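You operate a simulated robot arm through the tools that you are given. There is no shell and no other tool. Be economical: measure what you need, move in short steps, check, and stop when the job is done.

You run a simulated robot arm. Do the job below in one go: nothing can be reset, and whatever is moved stays where it is left.

TASK
Put the black spacer from the top of the corner desk on top of the orange box there.

Only the result counts: the job must be done as asked and must still hold three seconds after the hand-in. Knocking over, shifting, dropping, spilling or breaking anything else fails it.

THE ROBOT
A 6-joint arm with a two-finger parallel gripper, fixed in place. Base frame: the origin is at the foot of the arm, x ahead of it, y to its left, z up; the work surface is at about z = 0. Readings come in m, degrees, newtons and seconds.
With the tool pointing down near the work surface it reaches from about 0.14 to 0.58 m from the base axis. Its first joint turns from -66.0 to 66.0 degrees. Payload 2.1 kg.
The TCP is the grasp point between the finger pads, 0.03 m short of the fingertips. In the tool frame z runs along the fingers and y along their closing line. The gripper opens to 0.094 m. The fingers are 0.028 m wide and 0.01 m thick; the gripper's body (0.05 by 0.096 m) begins 0.055 m behind the TCP.
Orientation is that of the tool frame in the base frame, as a unit quaternion [x, y, z, w]. With the fingers straight down and closing along the base's y, the tool's x points along the base's -x, its y along +y and its z along -z.

THE INTERFACE
- The arm moves only by the tool servo_tool. Its argument "commands" is a list of rows, each a list of 3 entries, a list of its own where there are three numbers: the opening, from 0 (shut) to 1 (fully open), then the shift along the base's x, y, z in m, then the turn, a rotation vector about the base's x, y, z in rad. In form: [[hand, [tx, ty, tz], [wx, wy, wz]], ...]. A call has 1 to 12 rows; each row shifts and turns the commanded pose from where the row before left it. Rows are played at 5 a second. More than 0.05 m and 8.6 degrees between two rows, or a gripper value outside its range, and nothing of the call is played. A pose out of reach is approached as far as the arm can. The call stops where the force on the tool passes 40 N (or 10 N more than at its start, if that is more) or the arm is blocked; 0.2 s more then pass. The fingers move at their own pace (about 0.072 m/s each) and stop on an object; they squeeze with about 31 N. The grip force told is the motor's: it shows also when the fingers shut on nothing. Time passes only in rows, and 0.2 s behind the last, so rows that do not move let the fingers close. The reply holds the time, the measured pose of the TCP, the force on the tool along the base axes, the opening and the grip force, in the units named above and with some noise.
- Cameras (640 x 400 px; columns grow to the right, rows downward): "scene" is fixed at [0.0662, -0.3774, 0.4965]; the picture's right is [0.71, -0.70, 0.00], its down [-0.34, -0.34, -0.88] and it looks along [0.62, 0.62, -0.48] (base axes); focal length 318 px, centre (320, 200). "wrist" rides on the gripper at [0.076, 0.014, -0.103] in the tool frame; the picture's right is [-0.18, 0.98, 0.00], its down [-0.75, -0.14, -0.64] and it looks along [-0.63, -0.12, 0.77] (tool axes); focal length 243 px, centre (320, 200).
- get_image(camera): a new picture of that camera. No time passes.
- pixel_to_xyz(camera, pixels): for up to 12 pixels [column, row] of the newest picture of that camera ("zoom" is the newest enlarged one), the place [x, y, z] in the base frame of the surface seen there, good to about 0.002 m. No time passes.
- close_up(camera, box): a new picture of the part [left, top, right, bottom] of that camera's present view, enlarged. No time passes.
- job_done(): hands the job in; it is judged then, once.

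Work in short steps. Measure before you move; look again where a grasp or a placing could have gone wrong, and mend it. You have 60 turns and 22 pictures in all, those below and enlarged ones among them. Open the gripper and draw the arm clear of the work before you hand the job in, unless the task says otherwise; then end with one line.

The tools are called by a JSON object that holds its "fn" and its "kwargs". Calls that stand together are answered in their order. servo_tool: Moves the arm, as the interface text tells. Its arguments: {"type":"object","properties":{"commands":{"type":"array"}},"required":["commands"]} The other tools are called the same way: get_image (camera) takes a picture; pixel_to_xyz (camera, pixels) gives the place of the surface under pixels of a picture; close_up (camera, box) takes an enlarged picture of a part of a camera's view; job_done () hands the job in.

At the start:

```text
time_s: 0.0
ee_pos: [0.3363, 0.0232, 0.3003]
orientation: [-0.001, 1.0, 0.0, 0.0]
ft_force: [-0.5, 0.3, -0.5]
width: 0.0942
grip_force: 0.1
```

scene: 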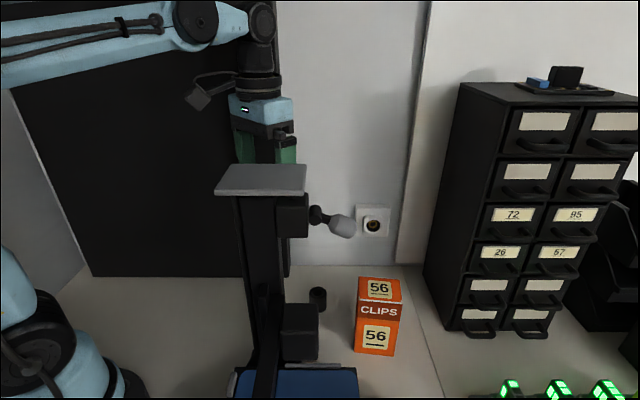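
wrist: 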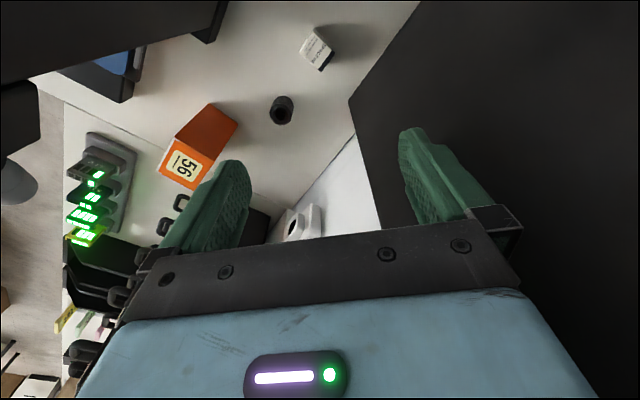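

The black spacer is seen at scene (318,298) and wrist (282,110); the orange box is at scene (378,315). I measure points on both, and on the obstacles around them.

{"fn": "pixel_to_xyz", "kwargs": {"camera": "scene", "pixels": [[318, 291], [318, 300], [311, 300], [325, 300], [359, 279], [400, 281], [379, 288], [402, 306], [357, 304], [262, 180], [345, 228], [300, 335]]}}

{"fn": "pixel_to_xyz", "kwargs": {"camera": "wrist", "pixels": [[281, 115], [282, 101], [270, 108], [293, 108], [185, 168], [170, 165], [210, 108], [236, 125], [317, 48], [372, 252], [200, 20], [110, 70]]}}

{"fn": "close_up", "kwargs": {"camera": "scene", "box": [210, 160, 450, 400]}}

{"fn": "close_up", "kwargs": {"camera": "wrist", "box": [120, 0, 400, 220]}}

```text
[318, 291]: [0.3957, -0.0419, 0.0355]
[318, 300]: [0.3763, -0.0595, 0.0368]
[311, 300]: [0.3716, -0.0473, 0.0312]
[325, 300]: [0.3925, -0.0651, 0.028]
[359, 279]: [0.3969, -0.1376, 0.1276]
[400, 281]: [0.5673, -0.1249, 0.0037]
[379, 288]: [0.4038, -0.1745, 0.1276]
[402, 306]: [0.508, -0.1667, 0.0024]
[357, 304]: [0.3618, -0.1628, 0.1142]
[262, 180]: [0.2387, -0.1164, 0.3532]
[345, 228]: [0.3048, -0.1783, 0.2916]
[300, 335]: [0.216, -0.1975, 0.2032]
```

```text
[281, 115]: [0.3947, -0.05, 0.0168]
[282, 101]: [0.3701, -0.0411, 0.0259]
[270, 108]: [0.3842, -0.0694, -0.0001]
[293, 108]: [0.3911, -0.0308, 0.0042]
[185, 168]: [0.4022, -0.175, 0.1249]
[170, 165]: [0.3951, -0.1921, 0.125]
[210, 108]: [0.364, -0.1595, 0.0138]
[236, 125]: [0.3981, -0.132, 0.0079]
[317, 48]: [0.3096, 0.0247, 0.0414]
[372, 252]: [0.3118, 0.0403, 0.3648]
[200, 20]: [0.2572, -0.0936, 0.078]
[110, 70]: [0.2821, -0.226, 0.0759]
```

```text
1.67 times, centred on (330, 280) of scene
```

zoom: 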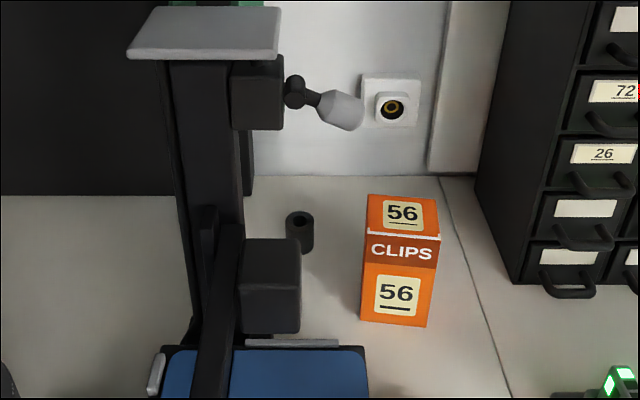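

```text
1.82 times, centred on (260, 110) of wrist
```

zoom: 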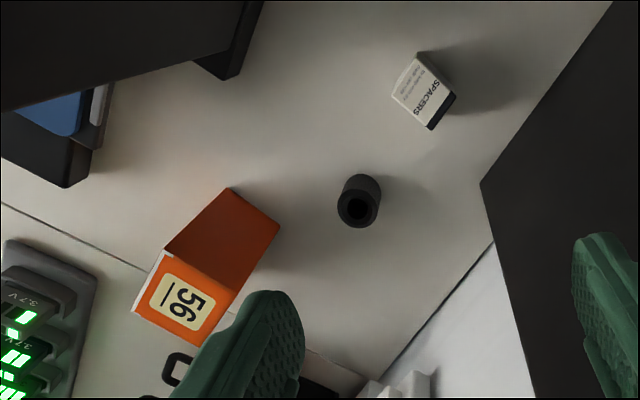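

The spacer is an upright tube, and the stand near (0.24,-0.12) with its top at z≈0.35 lies between the base and the box. I measure the tube rim, box top, stand and forearm more exactly.

{"fn": "pixel_to_xyz", "kwargs": {"camera": "zoom", "pixels": [[342, 205], [375, 210], [358, 190], [357, 225], [357, 207], [165, 252], [232, 296], [210, 345], [135, 305], [345, 185], [380, 190], [240, 70]]}}

{"fn": "pixel_to_xyz", "kwargs": {"camera": "scene", "pixels": [[216, 192], [304, 193], [306, 167], [230, 167], [305, 205], [318, 215], [352, 235], [290, 225], [100, 35], [240, 20], [265, 60], [258, 88]]}}

{"fn": "pixel_to_xyz", "kwargs": {"camera": "scene", "pixels": [[20, 30], [60, 45], [180, 45], [195, 25], [361, 278], [399, 280], [399, 300], [359, 300], [260, 20], [262, 130], [315, 345], [312, 310]]}}

```text
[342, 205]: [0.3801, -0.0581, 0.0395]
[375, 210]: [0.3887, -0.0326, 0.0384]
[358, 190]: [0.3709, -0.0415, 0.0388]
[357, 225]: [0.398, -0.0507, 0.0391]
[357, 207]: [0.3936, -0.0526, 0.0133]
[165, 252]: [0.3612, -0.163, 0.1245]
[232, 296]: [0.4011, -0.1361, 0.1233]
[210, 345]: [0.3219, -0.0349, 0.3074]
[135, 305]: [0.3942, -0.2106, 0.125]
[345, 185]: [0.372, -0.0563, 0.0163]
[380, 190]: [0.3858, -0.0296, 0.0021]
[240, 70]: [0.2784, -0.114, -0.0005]
```

```text
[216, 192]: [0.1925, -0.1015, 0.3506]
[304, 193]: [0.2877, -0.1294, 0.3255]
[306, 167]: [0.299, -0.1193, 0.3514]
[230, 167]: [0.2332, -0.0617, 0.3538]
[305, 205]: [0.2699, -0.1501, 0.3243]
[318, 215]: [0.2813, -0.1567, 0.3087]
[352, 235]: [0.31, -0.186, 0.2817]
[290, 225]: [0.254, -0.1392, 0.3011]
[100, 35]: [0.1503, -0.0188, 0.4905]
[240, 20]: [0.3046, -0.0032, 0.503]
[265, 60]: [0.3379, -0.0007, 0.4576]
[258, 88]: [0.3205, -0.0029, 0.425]
```

```text
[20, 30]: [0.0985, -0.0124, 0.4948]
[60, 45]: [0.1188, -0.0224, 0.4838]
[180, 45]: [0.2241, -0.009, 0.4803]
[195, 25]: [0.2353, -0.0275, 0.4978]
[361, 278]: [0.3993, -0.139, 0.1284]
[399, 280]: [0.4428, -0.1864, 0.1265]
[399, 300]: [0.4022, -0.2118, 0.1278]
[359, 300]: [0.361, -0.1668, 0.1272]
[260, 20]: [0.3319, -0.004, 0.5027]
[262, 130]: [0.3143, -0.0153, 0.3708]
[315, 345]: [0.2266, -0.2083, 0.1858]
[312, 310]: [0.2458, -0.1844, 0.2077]
```

Box top: centre about (0.401,-0.176), z≈0.126. Tube: centre about (0.384,-0.046), 27 mm wide, 39 mm tall. To keep the forearm over the stand plate (z 0.353) I lean the hand outward by 30° about y, and move it over the spacer while high.

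{"fn": "servo_tool", "kwargs": {"commands": [[1, [0.01, 0, 0], [0, 0.131, 0]], [1, [0.01, 0, 0], [0, 0.131, 0]], [1, [0.01, -0.02, 0], [0, 0.131, 0]], [1, [0.01, -0.025, -0.02], [0, 0.131, 0]], [1, [0.015, -0.024, -0.03], [0, 0, 0]], [1, [0, 0, -0.03], [0, 0, 0]], [1, [0, 0, 0], [0, 0, 0]]]}}

{"fn": "get_image", "kwargs": {"camera": "scene"}}

{"fn": "get_image", "kwargs": {"camera": "wrist"}}

```text
time_s: 0.5
ee_pos: [0.3423, 0.0223, 0.304]
orientation: [-0.005, 0.997, 0.0, -0.074]
ft_force: [-5.0, -3.6, 2.8]
width: 0.094
grip_force: 0.1
stopped in row 2: the force on the tool passed its limit (the readings are from after the stop); the commanded pose is now the measured one
```

```text
17 pictures are left
```

scene: 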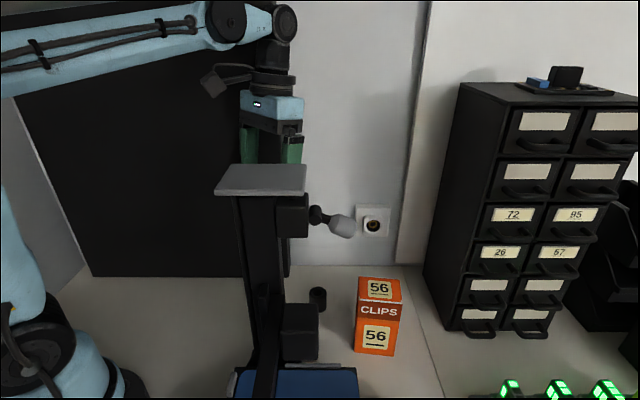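

```text
16 pictures are left
```

wrist: 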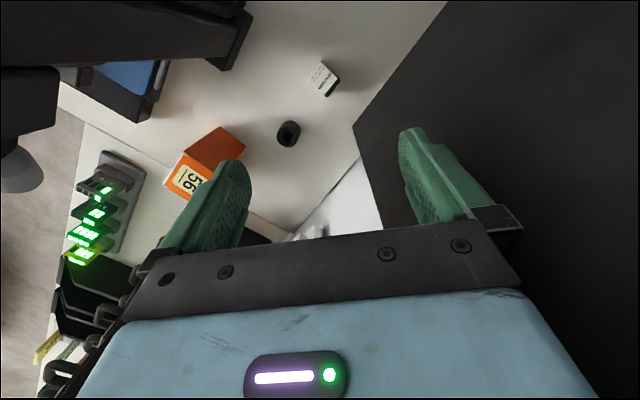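

It stopped at row 2 on force, though nothing visibly touches the fingers. I measure the black panel and the other surfaces near the hand to see whether that was contact.

{"fn": "pixel_to_xyz", "kwargs": {"camera": "scene", "pixels": [[60, 150], [200, 150], [150, 250], [30, 90], [340, 100], [340, 200], [230, 22], [285, 25], [260, 80], [290, 150], [215, 85], [375, 225]]}}

{"fn": "pixel_to_xyz", "kwargs": {"camera": "wrist", "pixels": [[420, 60], [540, 100], [580, 250], [355, 125], [360, 200], [410, 150], [240, 190], [490, 200], [600, 20], [100, 30]]}}

{"fn": "servo_tool", "kwargs": {"commands": [[1, [0, 0, 0], [0, 0, 0]]]}}

```text
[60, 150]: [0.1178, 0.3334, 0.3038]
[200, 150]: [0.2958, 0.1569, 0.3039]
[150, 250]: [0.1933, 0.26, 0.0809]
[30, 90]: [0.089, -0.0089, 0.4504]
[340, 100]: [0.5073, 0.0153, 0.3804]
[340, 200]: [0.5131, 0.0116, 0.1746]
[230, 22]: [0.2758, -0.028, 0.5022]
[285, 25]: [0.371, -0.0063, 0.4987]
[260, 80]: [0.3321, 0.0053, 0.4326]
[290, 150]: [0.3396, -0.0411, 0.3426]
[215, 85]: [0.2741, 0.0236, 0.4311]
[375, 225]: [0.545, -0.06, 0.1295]
```

```text
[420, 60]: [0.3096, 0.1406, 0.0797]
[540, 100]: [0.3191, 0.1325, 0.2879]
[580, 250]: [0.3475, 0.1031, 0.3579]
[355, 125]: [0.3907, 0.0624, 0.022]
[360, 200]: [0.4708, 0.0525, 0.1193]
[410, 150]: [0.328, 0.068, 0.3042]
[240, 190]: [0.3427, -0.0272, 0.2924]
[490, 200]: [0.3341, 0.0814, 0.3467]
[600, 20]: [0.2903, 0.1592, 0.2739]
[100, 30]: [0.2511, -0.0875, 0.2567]
```

```text
time_s: 0.9
ee_pos: [0.3419, 0.0209, 0.3031]
orientation: [-0.006, 0.997, -0.001, -0.075]
ft_force: [-5.9, -6.3, 3.0]
width: 0.0938
grip_force: 0.0
```

The panel is a diagonal screen at about x+y = 0.45, and the leaning hand had touched it (about 9 N pushing back to -x,-y). I back away from it first in -x,-y, then go along -y before any more leaning.

{"fn": "servo_tool", "kwargs": {"commands": [[1, [-0.008, -0.012, 0], [0, 0, 0]], [1, [0, -0.02, 0], [0, 0, 0]], [1, [0, -0.02, 0], [0, 0, 0]], [1, [0.01, -0.01, 0], [0, 0, 0]], [1, [0.02, -0.005, 0], [0, 0.06, 0]], [1, [0.02, 0, 0], [0, 0.08, 0]], [1, [0.01, 0, 0], [0, 0.08, 0]], [1, [0, 0, 0], [0, 0.08, 0]], [1, [0, 0, 0], [0, 0, 0]]]}}

{"fn": "get_image", "kwargs": {"camera": "scene"}}

```text
time_s: 2.7
ee_pos: [0.3969, -0.0444, 0.3027]
orientation: [-0.006, 0.978, -0.001, -0.209]
ft_force: [1.7, -2.1, -12.2]
width: 0.094
grip_force: 0.0
stopped in row 9: the force on the tool passed its limit (the readings are from after the stop); the commanded pose is now the measured one
```

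```text
15 pictures are left
```

scene: 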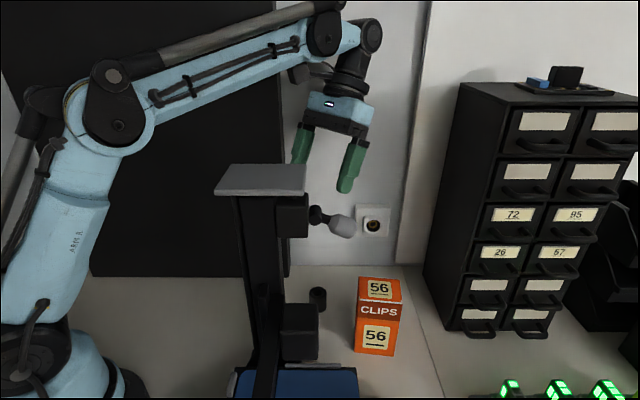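

It stopped again with the wrist now well forward, near pixel (370,35). I let it rest, read the force, and measure the wrist against the wall behind it.

{"fn": "servo_tool", "kwargs": {"commands": [[1, [0, 0, 0], [0, 0, 0]]]}}

{"fn": "pixel_to_xyz", "kwargs": {"camera": "scene", "pixels": [[375, 35], [355, 75], [365, 105], [400, 60], [400, 110], [310, 75], [325, 25], [300, 145], [350, 170], [115, 100], [220, 65], [290, 45]]}}

{"fn": "close_up", "kwargs": {"camera": "scene", "box": [250, 0, 450, 200]}}

```text
time_s: 3.1
ee_pos: [0.3982, -0.0451, 0.303]
orientation: [-0.005, 0.978, -0.001, -0.209]
ft_force: [4.5, -3.4, -18.4]
width: 0.0943
grip_force: 0.0
```

```text
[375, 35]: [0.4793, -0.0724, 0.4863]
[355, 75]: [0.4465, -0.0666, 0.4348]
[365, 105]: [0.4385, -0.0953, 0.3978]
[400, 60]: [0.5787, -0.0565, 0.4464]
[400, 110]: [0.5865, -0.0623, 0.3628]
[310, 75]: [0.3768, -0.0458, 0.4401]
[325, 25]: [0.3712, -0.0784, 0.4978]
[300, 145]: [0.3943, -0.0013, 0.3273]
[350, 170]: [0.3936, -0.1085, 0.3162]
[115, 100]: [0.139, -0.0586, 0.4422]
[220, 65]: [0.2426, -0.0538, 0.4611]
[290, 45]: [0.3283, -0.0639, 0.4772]
```

```text
2.00 times, centred on (350, 100) of scene
```

zoom: 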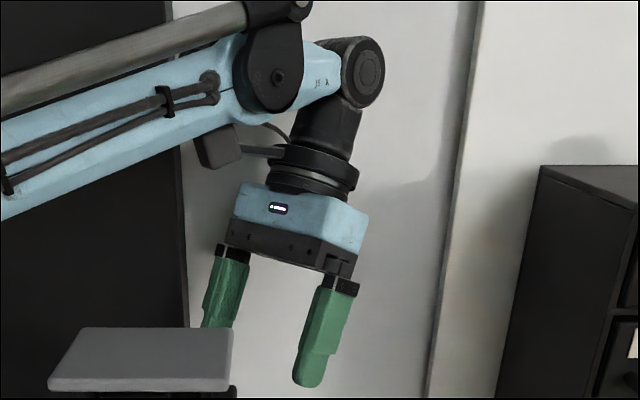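

The camera bracket is pressed against the forearm (the dark block at zoom (215,150)), so this lean is too large at this height. I reduce it to 18° and yaw 30° to bring the wrist to +y, away from the stand plate. Then I lower partway.

{"fn": "servo_tool", "kwargs": {"commands": [[1, [0, 0, 0], [0, -0.053, 0]], [1, [-0.005, 0, 0], [0, -0.052, 0]], [1, [-0.005, 0, -0.01], [0, 0, 0.105]], [1, [0, 0, -0.02], [0, 0, 0.105]], [1, [0, 0, -0.03], [0, 0, 0.105]], [1, [0, 0, -0.03], [0, 0, 0.105]], [1, [0, 0, -0.03], [0, 0, 0.104]], [0.8, [0, 0, -0.02], [0, 0, 0]], [0.8, [0, 0, -0.01], [0, 0, 0]], [0.8, [0, 0, 0], [0, 0, 0]]]}}

{"fn": "get_image", "kwargs": {"camera": "scene"}}

{"fn": "get_image", "kwargs": {"camera": "wrist"}}

```text
time_s: 5.3
ee_pos: [0.3864, -0.0442, 0.1532]
orientation: [-0.261, 0.952, -0.042, -0.152]
ft_force: [-1.0, -0.1, 0.3]
width: 0.0751
grip_force: 0.2
```

```text
13 pictures are left
```

scene: 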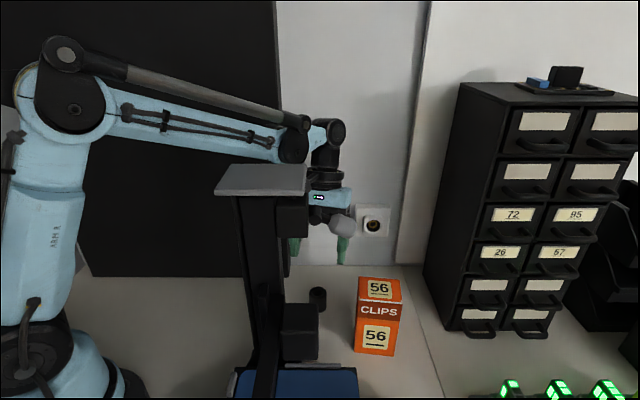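

```text
12 pictures are left
```

wrist: 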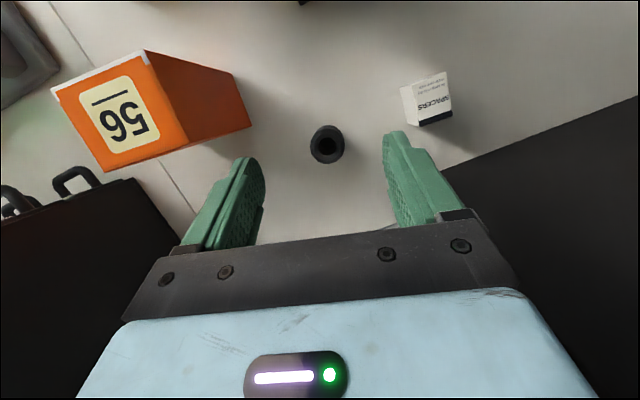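

No contact now, and the spacer at wrist (327,143) lies between the fingers. I remeasure the tube rim from here, and the forearm near the plate.

{"fn": "pixel_to_xyz", "kwargs": {"camera": "wrist", "pixels": [[312, 146], [342, 146], [327, 132], [327, 161], [313, 138], [340, 138], [445, 122], [403, 90]]}}

{"fn": "pixel_to_xyz", "kwargs": {"camera": "scene", "pixels": [[200, 120], [200, 143], [240, 130], [240, 155], [270, 158], [290, 145], [72, 105], [25, 350], [330, 130], [230, 166], [228, 168]]}}

```text
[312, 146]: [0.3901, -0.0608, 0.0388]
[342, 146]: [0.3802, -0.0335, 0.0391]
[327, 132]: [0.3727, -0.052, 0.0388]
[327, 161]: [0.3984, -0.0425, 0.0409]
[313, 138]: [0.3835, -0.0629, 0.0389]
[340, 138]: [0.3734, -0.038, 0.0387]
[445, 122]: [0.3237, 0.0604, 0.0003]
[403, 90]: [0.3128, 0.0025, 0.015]
```

```text
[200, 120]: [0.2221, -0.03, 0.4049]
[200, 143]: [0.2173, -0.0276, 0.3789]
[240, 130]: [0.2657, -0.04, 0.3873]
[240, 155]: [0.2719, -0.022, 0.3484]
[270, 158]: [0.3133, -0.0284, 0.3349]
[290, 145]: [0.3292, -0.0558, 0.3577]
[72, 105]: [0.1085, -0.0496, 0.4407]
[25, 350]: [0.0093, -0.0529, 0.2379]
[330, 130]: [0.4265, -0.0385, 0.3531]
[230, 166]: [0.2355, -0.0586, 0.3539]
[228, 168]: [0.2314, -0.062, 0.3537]
```

The tube centre is (0.385,-0.048) with its rim at z 0.039. The forearm's near side (y≈-0.034) has about 25 mm to the plate corner. I lower to TCP z≈0.044.

{"fn": "servo_tool", "kwargs": {"commands": [[0.8, [0.0026, -0.0015, -0.02], [0, 0, 0]], [0.8, [0, 0, -0.025], [0, 0, 0]], [0.8, [0, 0, -0.025], [0, 0, 0]], [0.8, [0, 0, -0.02], [0, 0, 0]], [0.8, [0, 0, -0.0185], [0, 0, 0]], [0.8, [0, 0, 0], [0, 0, 0]]]}}

{"fn": "get_image", "kwargs": {"camera": "wrist"}}

{"fn": "get_image", "kwargs": {"camera": "scene"}}

```text
time_s: 6.7
ee_pos: [0.3905, -0.0465, 0.0431]
orientation: [-0.261, 0.952, -0.042, -0.152]
ft_force: [0.8, 0.3, -0.6]
width: 0.0753
grip_force: 0.0
```

```text
11 pictures are left
```

wrist: 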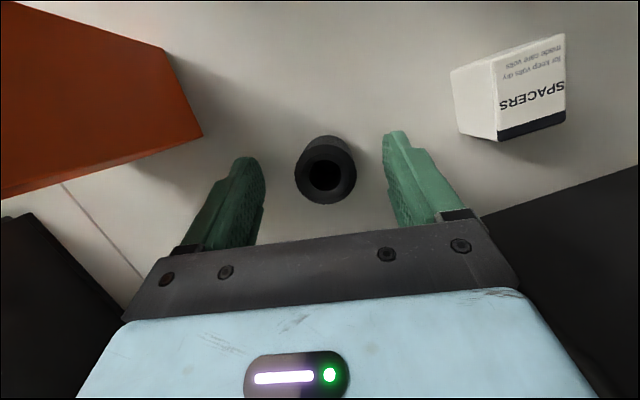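

```text
10 pictures are left
```

scene: 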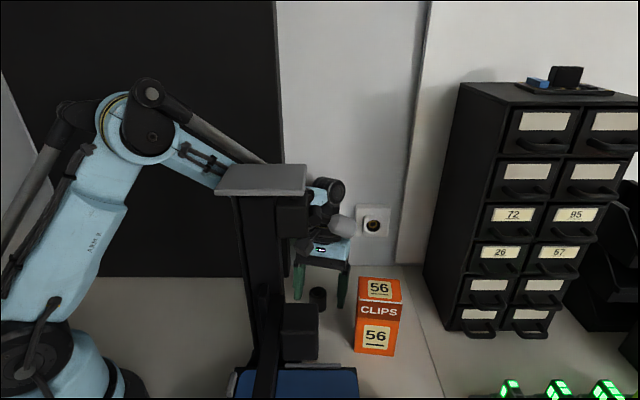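

The tube sits between the fingers with free space on both sides, and the force is near zero. I close now.

{"fn": "servo_tool", "kwargs": {"commands": [[0.4, [0, 0, 0], [0, 0, 0]], [0.2, [0, 0, 0], [0, 0, 0]], [0.1, [0, 0, 0], [0, 0, 0]], [0, [0, 0, 0], [0, 0, 0]], [0, [0, 0, 0], [0, 0, 0]]]}}

{"fn": "get_image", "kwargs": {"camera": "wrist"}}

```text
time_s: 7.9
ee_pos: [0.3905, -0.0458, 0.0444]
orientation: [-0.26, 0.952, -0.042, -0.153]
ft_force: [-0.1, 0.2, 0.1]
width: 0.031
grip_force: 30.7
```

```text
9 pictures are left
```

wrist: 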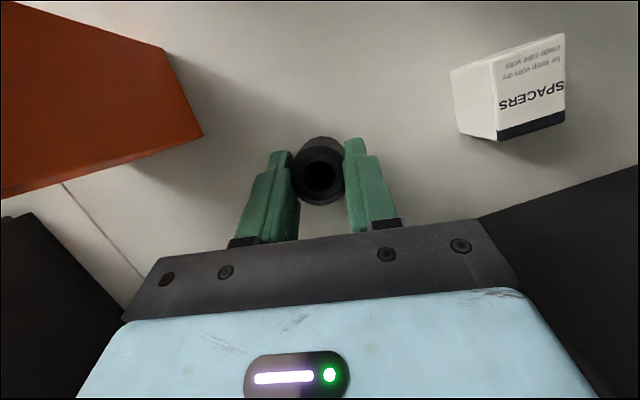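

Held: opening 0.031 m, grip 31 N. I lift straight up to z≈0.21, then go sideways towards the box by (0.017,-0.128).

{"fn": "servo_tool", "kwargs": {"commands": [[0, [0, 0, 0.015], [0, 0, 0]], [0, [0, 0, 0.03], [0, 0, 0]], [0, [0, 0, 0.03], [0, 0, 0]], [0, [0, 0, 0.03], [0, 0, 0]], [0, [0, 0, 0.03], [0, 0, 0]], [0, [0, 0, 0.03], [0, 0, 0]], [0, [0.01, -0.01, 0], [0, 0, 0]], [0, [0.007, -0.02, 0], [0, 0, 0]], [0, [0, -0.02, 0], [0, 0, 0]], [0, [0, -0.02, 0], [0, 0, 0]], [0, [0, 0, 0], [0, 0, 0]]]}}

{"fn": "get_image", "kwargs": {"camera": "scene"}}

```text
time_s: 10.3
ee_pos: [0.4067, -0.1175, 0.2094]
orientation: [-0.262, 0.952, -0.043, -0.153]
ft_force: [-0.9, 0.5, -0.5]
width: 0.0309
grip_force: 30.5
```

```text
8 pictures are left
```

scene: 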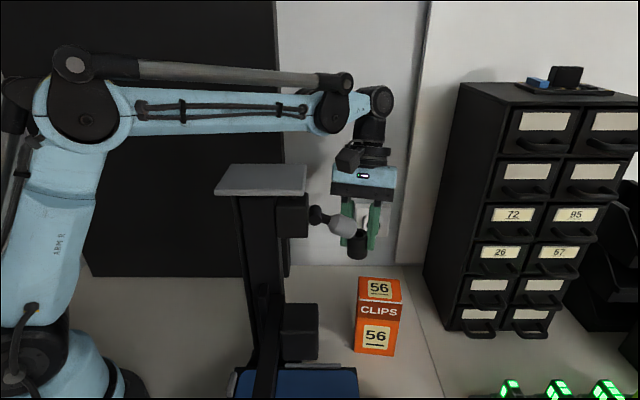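

The spacer is carried (seen at (357,245)) and all is clear so far. I measure the forearm's underside, the camera block (350,157) and the lamp for clearance in the rest of the move.

{"fn": "pixel_to_xyz", "kwargs": {"camera": "scene", "pixels": [[240, 128], [290, 126], [325, 128], [350, 157], [340, 165], [350, 225], [335, 228], [357, 248], [365, 180], [340, 182], [357, 258]]}}

```text
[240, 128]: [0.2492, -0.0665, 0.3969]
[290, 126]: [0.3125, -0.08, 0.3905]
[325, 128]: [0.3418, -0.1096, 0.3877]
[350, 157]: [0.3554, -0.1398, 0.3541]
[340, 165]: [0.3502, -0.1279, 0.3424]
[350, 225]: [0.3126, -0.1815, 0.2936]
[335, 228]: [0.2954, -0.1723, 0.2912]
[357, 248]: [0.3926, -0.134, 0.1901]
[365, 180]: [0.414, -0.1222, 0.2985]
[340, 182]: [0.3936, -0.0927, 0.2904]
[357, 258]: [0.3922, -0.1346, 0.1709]
```

Underside of the forearm is at z≈0.39 versus the plate at 0.353, and the camera passes beyond the lamp. I go over the box centre at the same height, lower 15 mm, and look.

{"fn": "servo_tool", "kwargs": {"commands": [[0, [0.004, -0.015, 0], [0, 0, 0]], [0, [0, -0.02, 0], [0, 0, 0]], [0, [0, -0.02, 0], [0, 0, 0]], [0, [0, 0, -0.015], [0, 0, 0]], [0, [0, 0, 0], [0, 0, 0]]]}}

{"fn": "get_image", "kwargs": {"camera": "scene"}}

{"fn": "get_image", "kwargs": {"camera": "wrist"}}

{"fn": "pixel_to_xyz", "kwargs": {"camera": "scene", "pixels": [[240, 135], [240, 145], [275, 135], [275, 145], [290, 140], [300, 145], [320, 140], [340, 150], [380, 265], [380, 255], [375, 180], [350, 225]]}}

```text
time_s: 11.5
ee_pos: [0.4092, -0.1729, 0.1932]
orientation: [-0.262, 0.952, -0.042, -0.152]
ft_force: [-0.3, -0.5, -1.2]
width: 0.0309
grip_force: 30.5
```

```text
7 pictures are left
```

scene: 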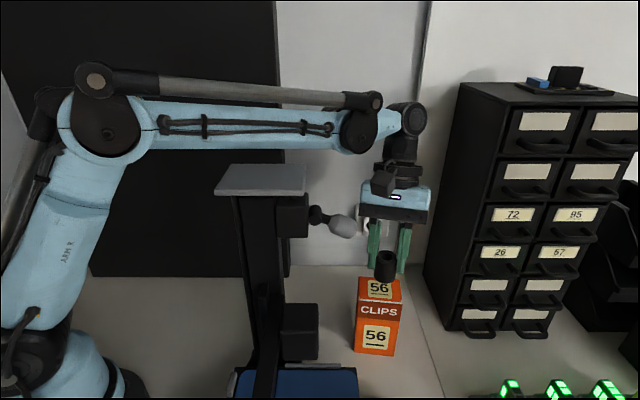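

```text
6 pictures are left
```

wrist: 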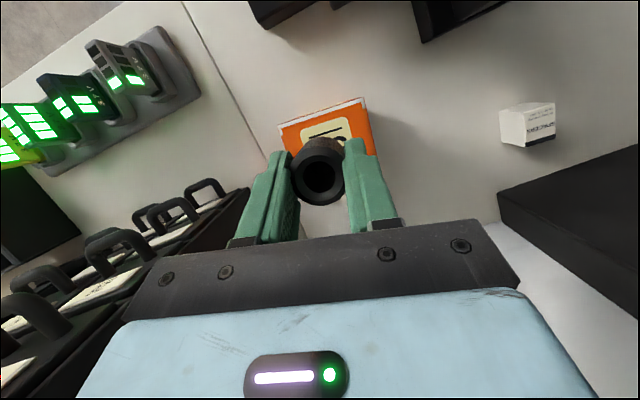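

```text
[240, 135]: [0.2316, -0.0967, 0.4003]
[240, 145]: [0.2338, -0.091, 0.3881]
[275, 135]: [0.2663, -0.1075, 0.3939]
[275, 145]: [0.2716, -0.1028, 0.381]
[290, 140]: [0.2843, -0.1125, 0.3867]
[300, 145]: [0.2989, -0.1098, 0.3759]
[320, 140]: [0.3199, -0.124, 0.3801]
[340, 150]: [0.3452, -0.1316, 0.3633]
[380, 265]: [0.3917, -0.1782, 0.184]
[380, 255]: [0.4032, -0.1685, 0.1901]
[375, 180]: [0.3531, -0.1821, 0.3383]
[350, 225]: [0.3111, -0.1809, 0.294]
```

The spacer is over the box centre at about (0.404,-0.175), with its bottom near z 0.149. The forearm will keep about 9 mm above the plate. I lower in small steps to about 1 mm above the box.

{"fn": "servo_tool", "kwargs": {"commands": [[0, [0, 0, -0.008], [0, 0, 0]], [0, [0, 0, -0.007], [0, 0, 0]], [0, [0, 0, -0.004], [0, 0, 0]], [0, [0, 0, 0], [0, 0, 0]]]}}

{"fn": "close_up", "kwargs": {"camera": "scene", "box": [260, 120, 460, 320]}}

```text
time_s: 12.5
ee_pos: [0.4112, -0.1725, 0.1755]
orientation: [-0.261, 0.952, -0.042, -0.152]
ft_force: [0.5, -0.3, -0.4]
width: 0.031
grip_force: 30.9
```

```text
2.00 times, centred on (360, 220) of scene
```

zoom: 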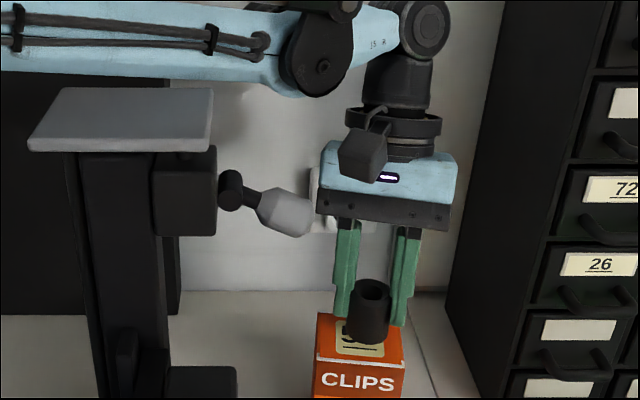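

The tube hangs just above the box top and no contact is felt yet. I lower 1 mm per row and watch for contact.

{"fn": "servo_tool", "kwargs": {"commands": [[0, [0, 0, -0.001], [0, 0, 0]], [0, [0, 0, -0.001], [0, 0, 0]], [0, [0, 0, 0], [0, 0, 0]]]}}

{"fn": "servo_tool", "kwargs": {"commands": [[0, [0, 0, -0.001], [0, 0, 0]], [0, [0, 0, 0], [0, 0, 0]]]}}

```text
time_s: 13.3
ee_pos: [0.4107, -0.1719, 0.1728]
orientation: [-0.261, 0.952, -0.041, -0.152]
ft_force: [0.2, 0.5, -0.2]
width: 0.0309
grip_force: 31.1
```

```text
time_s: 13.9
ee_pos: [0.4094, -0.1708, 0.1721]
orientation: [-0.261, 0.952, -0.041, -0.153]
ft_force: [-1.0, 0.9, -0.8]
width: 0.0308
grip_force: 31.4
```

Still no clear contact at z 0.172. I go on in 1 mm steps.

{"fn": "servo_tool", "kwargs": {"commands": [[0, [0, 0, -0.001], [0, 0, 0]], [0, [0, 0, 0], [0, 0, 0]]]}}

{"fn": "close_up", "kwargs": {"camera": "scene", "box": [330, 230, 430, 310]}}

```text
time_s: 14.5
ee_pos: [0.4102, -0.1718, 0.1711]
orientation: [-0.262, 0.952, -0.041, -0.152]
ft_force: [0.4, -0.1, 0.2]
width: 0.031
grip_force: 31.0
```

```text
5.00 times, centred on (380, 270) of scene
```

zoom: 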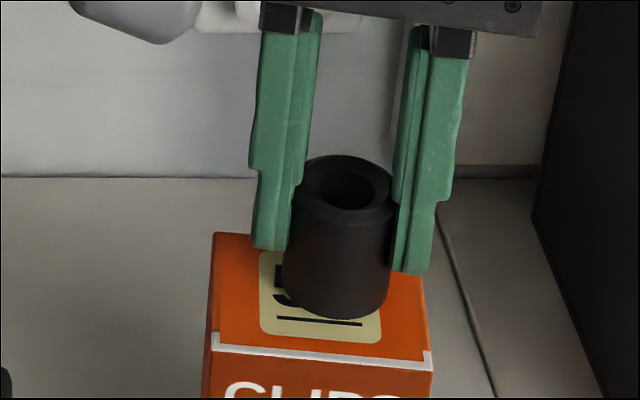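

The tube bottom is almost on the box, near its middle. Two more careful steps.

{"fn": "servo_tool", "kwargs": {"commands": [[0, [0, 0, -0.001], [0, 0, 0]], [0, [0, 0, 0], [0, 0, 0]]]}}

{"fn": "pixel_to_xyz", "kwargs": {"camera": "zoom", "pixels": [[336, 312], [336, 325], [300, 330], [395, 300], [336, 300], [340, 190], [310, 178]]}}

```text
time_s: 15.1
ee_pos: [0.4102, -0.1721, 0.1698]
orientation: [-0.261, 0.952, -0.041, -0.152]
ft_force: [0.1, 0.7, -0.3]
width: 0.0313
grip_force: 30.7
```

```text
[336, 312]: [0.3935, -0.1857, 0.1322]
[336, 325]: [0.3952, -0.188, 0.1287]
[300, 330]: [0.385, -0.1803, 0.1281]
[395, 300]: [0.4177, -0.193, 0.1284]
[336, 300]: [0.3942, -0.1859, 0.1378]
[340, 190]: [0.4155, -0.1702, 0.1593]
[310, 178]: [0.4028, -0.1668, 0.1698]
```

Still below the noise; the box top reads about 0.127. I continue 1 mm at a time.

{"fn": "servo_tool", "kwargs": {"commands": [[0, [0, 0, -0.001], [0, 0, 0]], [0, [0, 0, 0], [0, 0, 0]]]}}

```text
time_s: 15.7
ee_pos: [0.4121, -0.1717, 0.1691]
orientation: [-0.261, 0.952, -0.041, -0.152]
ft_force: [0.6, -0.3, 0.2]
width: 0.0311
grip_force: 31.3
```

{"fn": "servo_tool", "kwargs": {"commands": [[0, [0, 0, -0.001], [0, 0, 0]], [0, [0, 0, 0], [0, 0, 0]]]}}

```text
time_s: 16.3
ee_pos: [0.4094, -0.1715, 0.1692]
orientation: [-0.262, 0.952, -0.043, -0.154]
ft_force: [0.1, 1.7, 11.1]
width: 0.0307
grip_force: 31.5
```

Contact: 11 N upward, so the spacer stands on the box. I ease off half a millimetre and open.

{"fn": "servo_tool", "kwargs": {"commands": [[0, [0, 0, 0.0007], [0, 0, 0]], [0.4, [0, 0, 0], [0, 0, 0]], [0.5, [0, 0, 0], [0, 0, 0]], [0.6, [0, 0, 0], [0, 0, 0]], [0.6, [0, 0, 0], [0, 0, 0]]]}}

{"fn": "close_up", "kwargs": {"camera": "scene", "box": [330, 230, 430, 310]}}

```text
time_s: 17.5
ee_pos: [0.4109, -0.1717, 0.1686]
orientation: [-0.261, 0.952, -0.042, -0.152]
ft_force: [0.1, -0.3, 0.2]
width: 0.0565
grip_force: 0.1
```

```text
5.00 times, centred on (380, 270) of scene
```

zoom: 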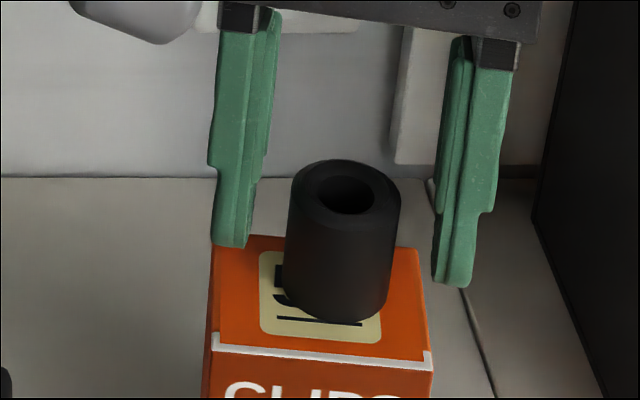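

The spacer stands free on the box with the fingers off on both sides. I rise straight up and then draw away towards +y.

{"fn": "servo_tool", "kwargs": {"commands": [[0.6, [0, 0, 0.01], [0, 0, 0]], [0.6, [0, 0, 0.02], [0, 0, 0]], [0.6, [0, 0, 0.02], [0, 0, 0]], [0.6, [0, 0, 0.02], [0, 0, 0]], [0.6, [0, 0, 0.02], [0, 0, 0]], [0.6, [-0.01, 0.02, 0.01], [0, 0, 0]], [0.6, [-0.01, 0.03, 0], [0, 0, 0]], [0.6, [0, 0.03, 0], [0, 0, 0]], [0.6, [0, 0.02, 0], [0, 0, 0]], [0.6, [0, 0, 0], [0, 0, 0]], [0.6, [0, 0, 0], [0, 0, 0]]]}}

{"fn": "get_image", "kwargs": {"camera": "scene"}}

```text
time_s: 19.9
ee_pos: [0.3912, -0.0718, 0.2705]
orientation: [-0.261, 0.952, -0.042, -0.153]
ft_force: [-0.2, -0.2, -0.5]
width: 0.0564
grip_force: 0.0
```

```text
2 pictures are left
```

scene: 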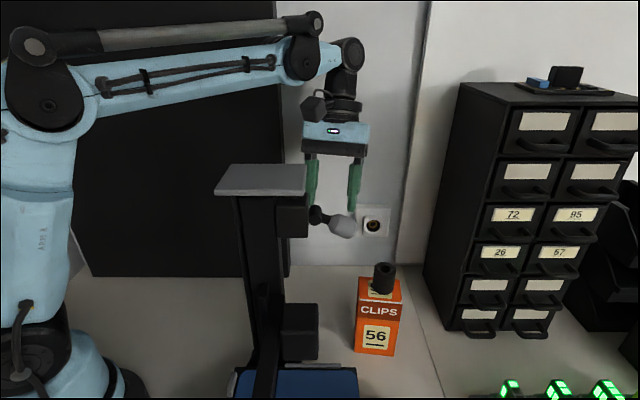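

The spacer stands on the orange box at (384,278), the box, stand and lamp look unmoved, and the arm is clear. I hand in.

{"fn": "job_done", "kwargs": {}}

```text
The job is handed in.
```

The black spacer now stands upright near the middle of the orange box's top, the gripper is open and drawn clear, and nothing else looks moved in the last picture; early on, the hand briefly touched the black screen with a light push (under 10 N at rest).
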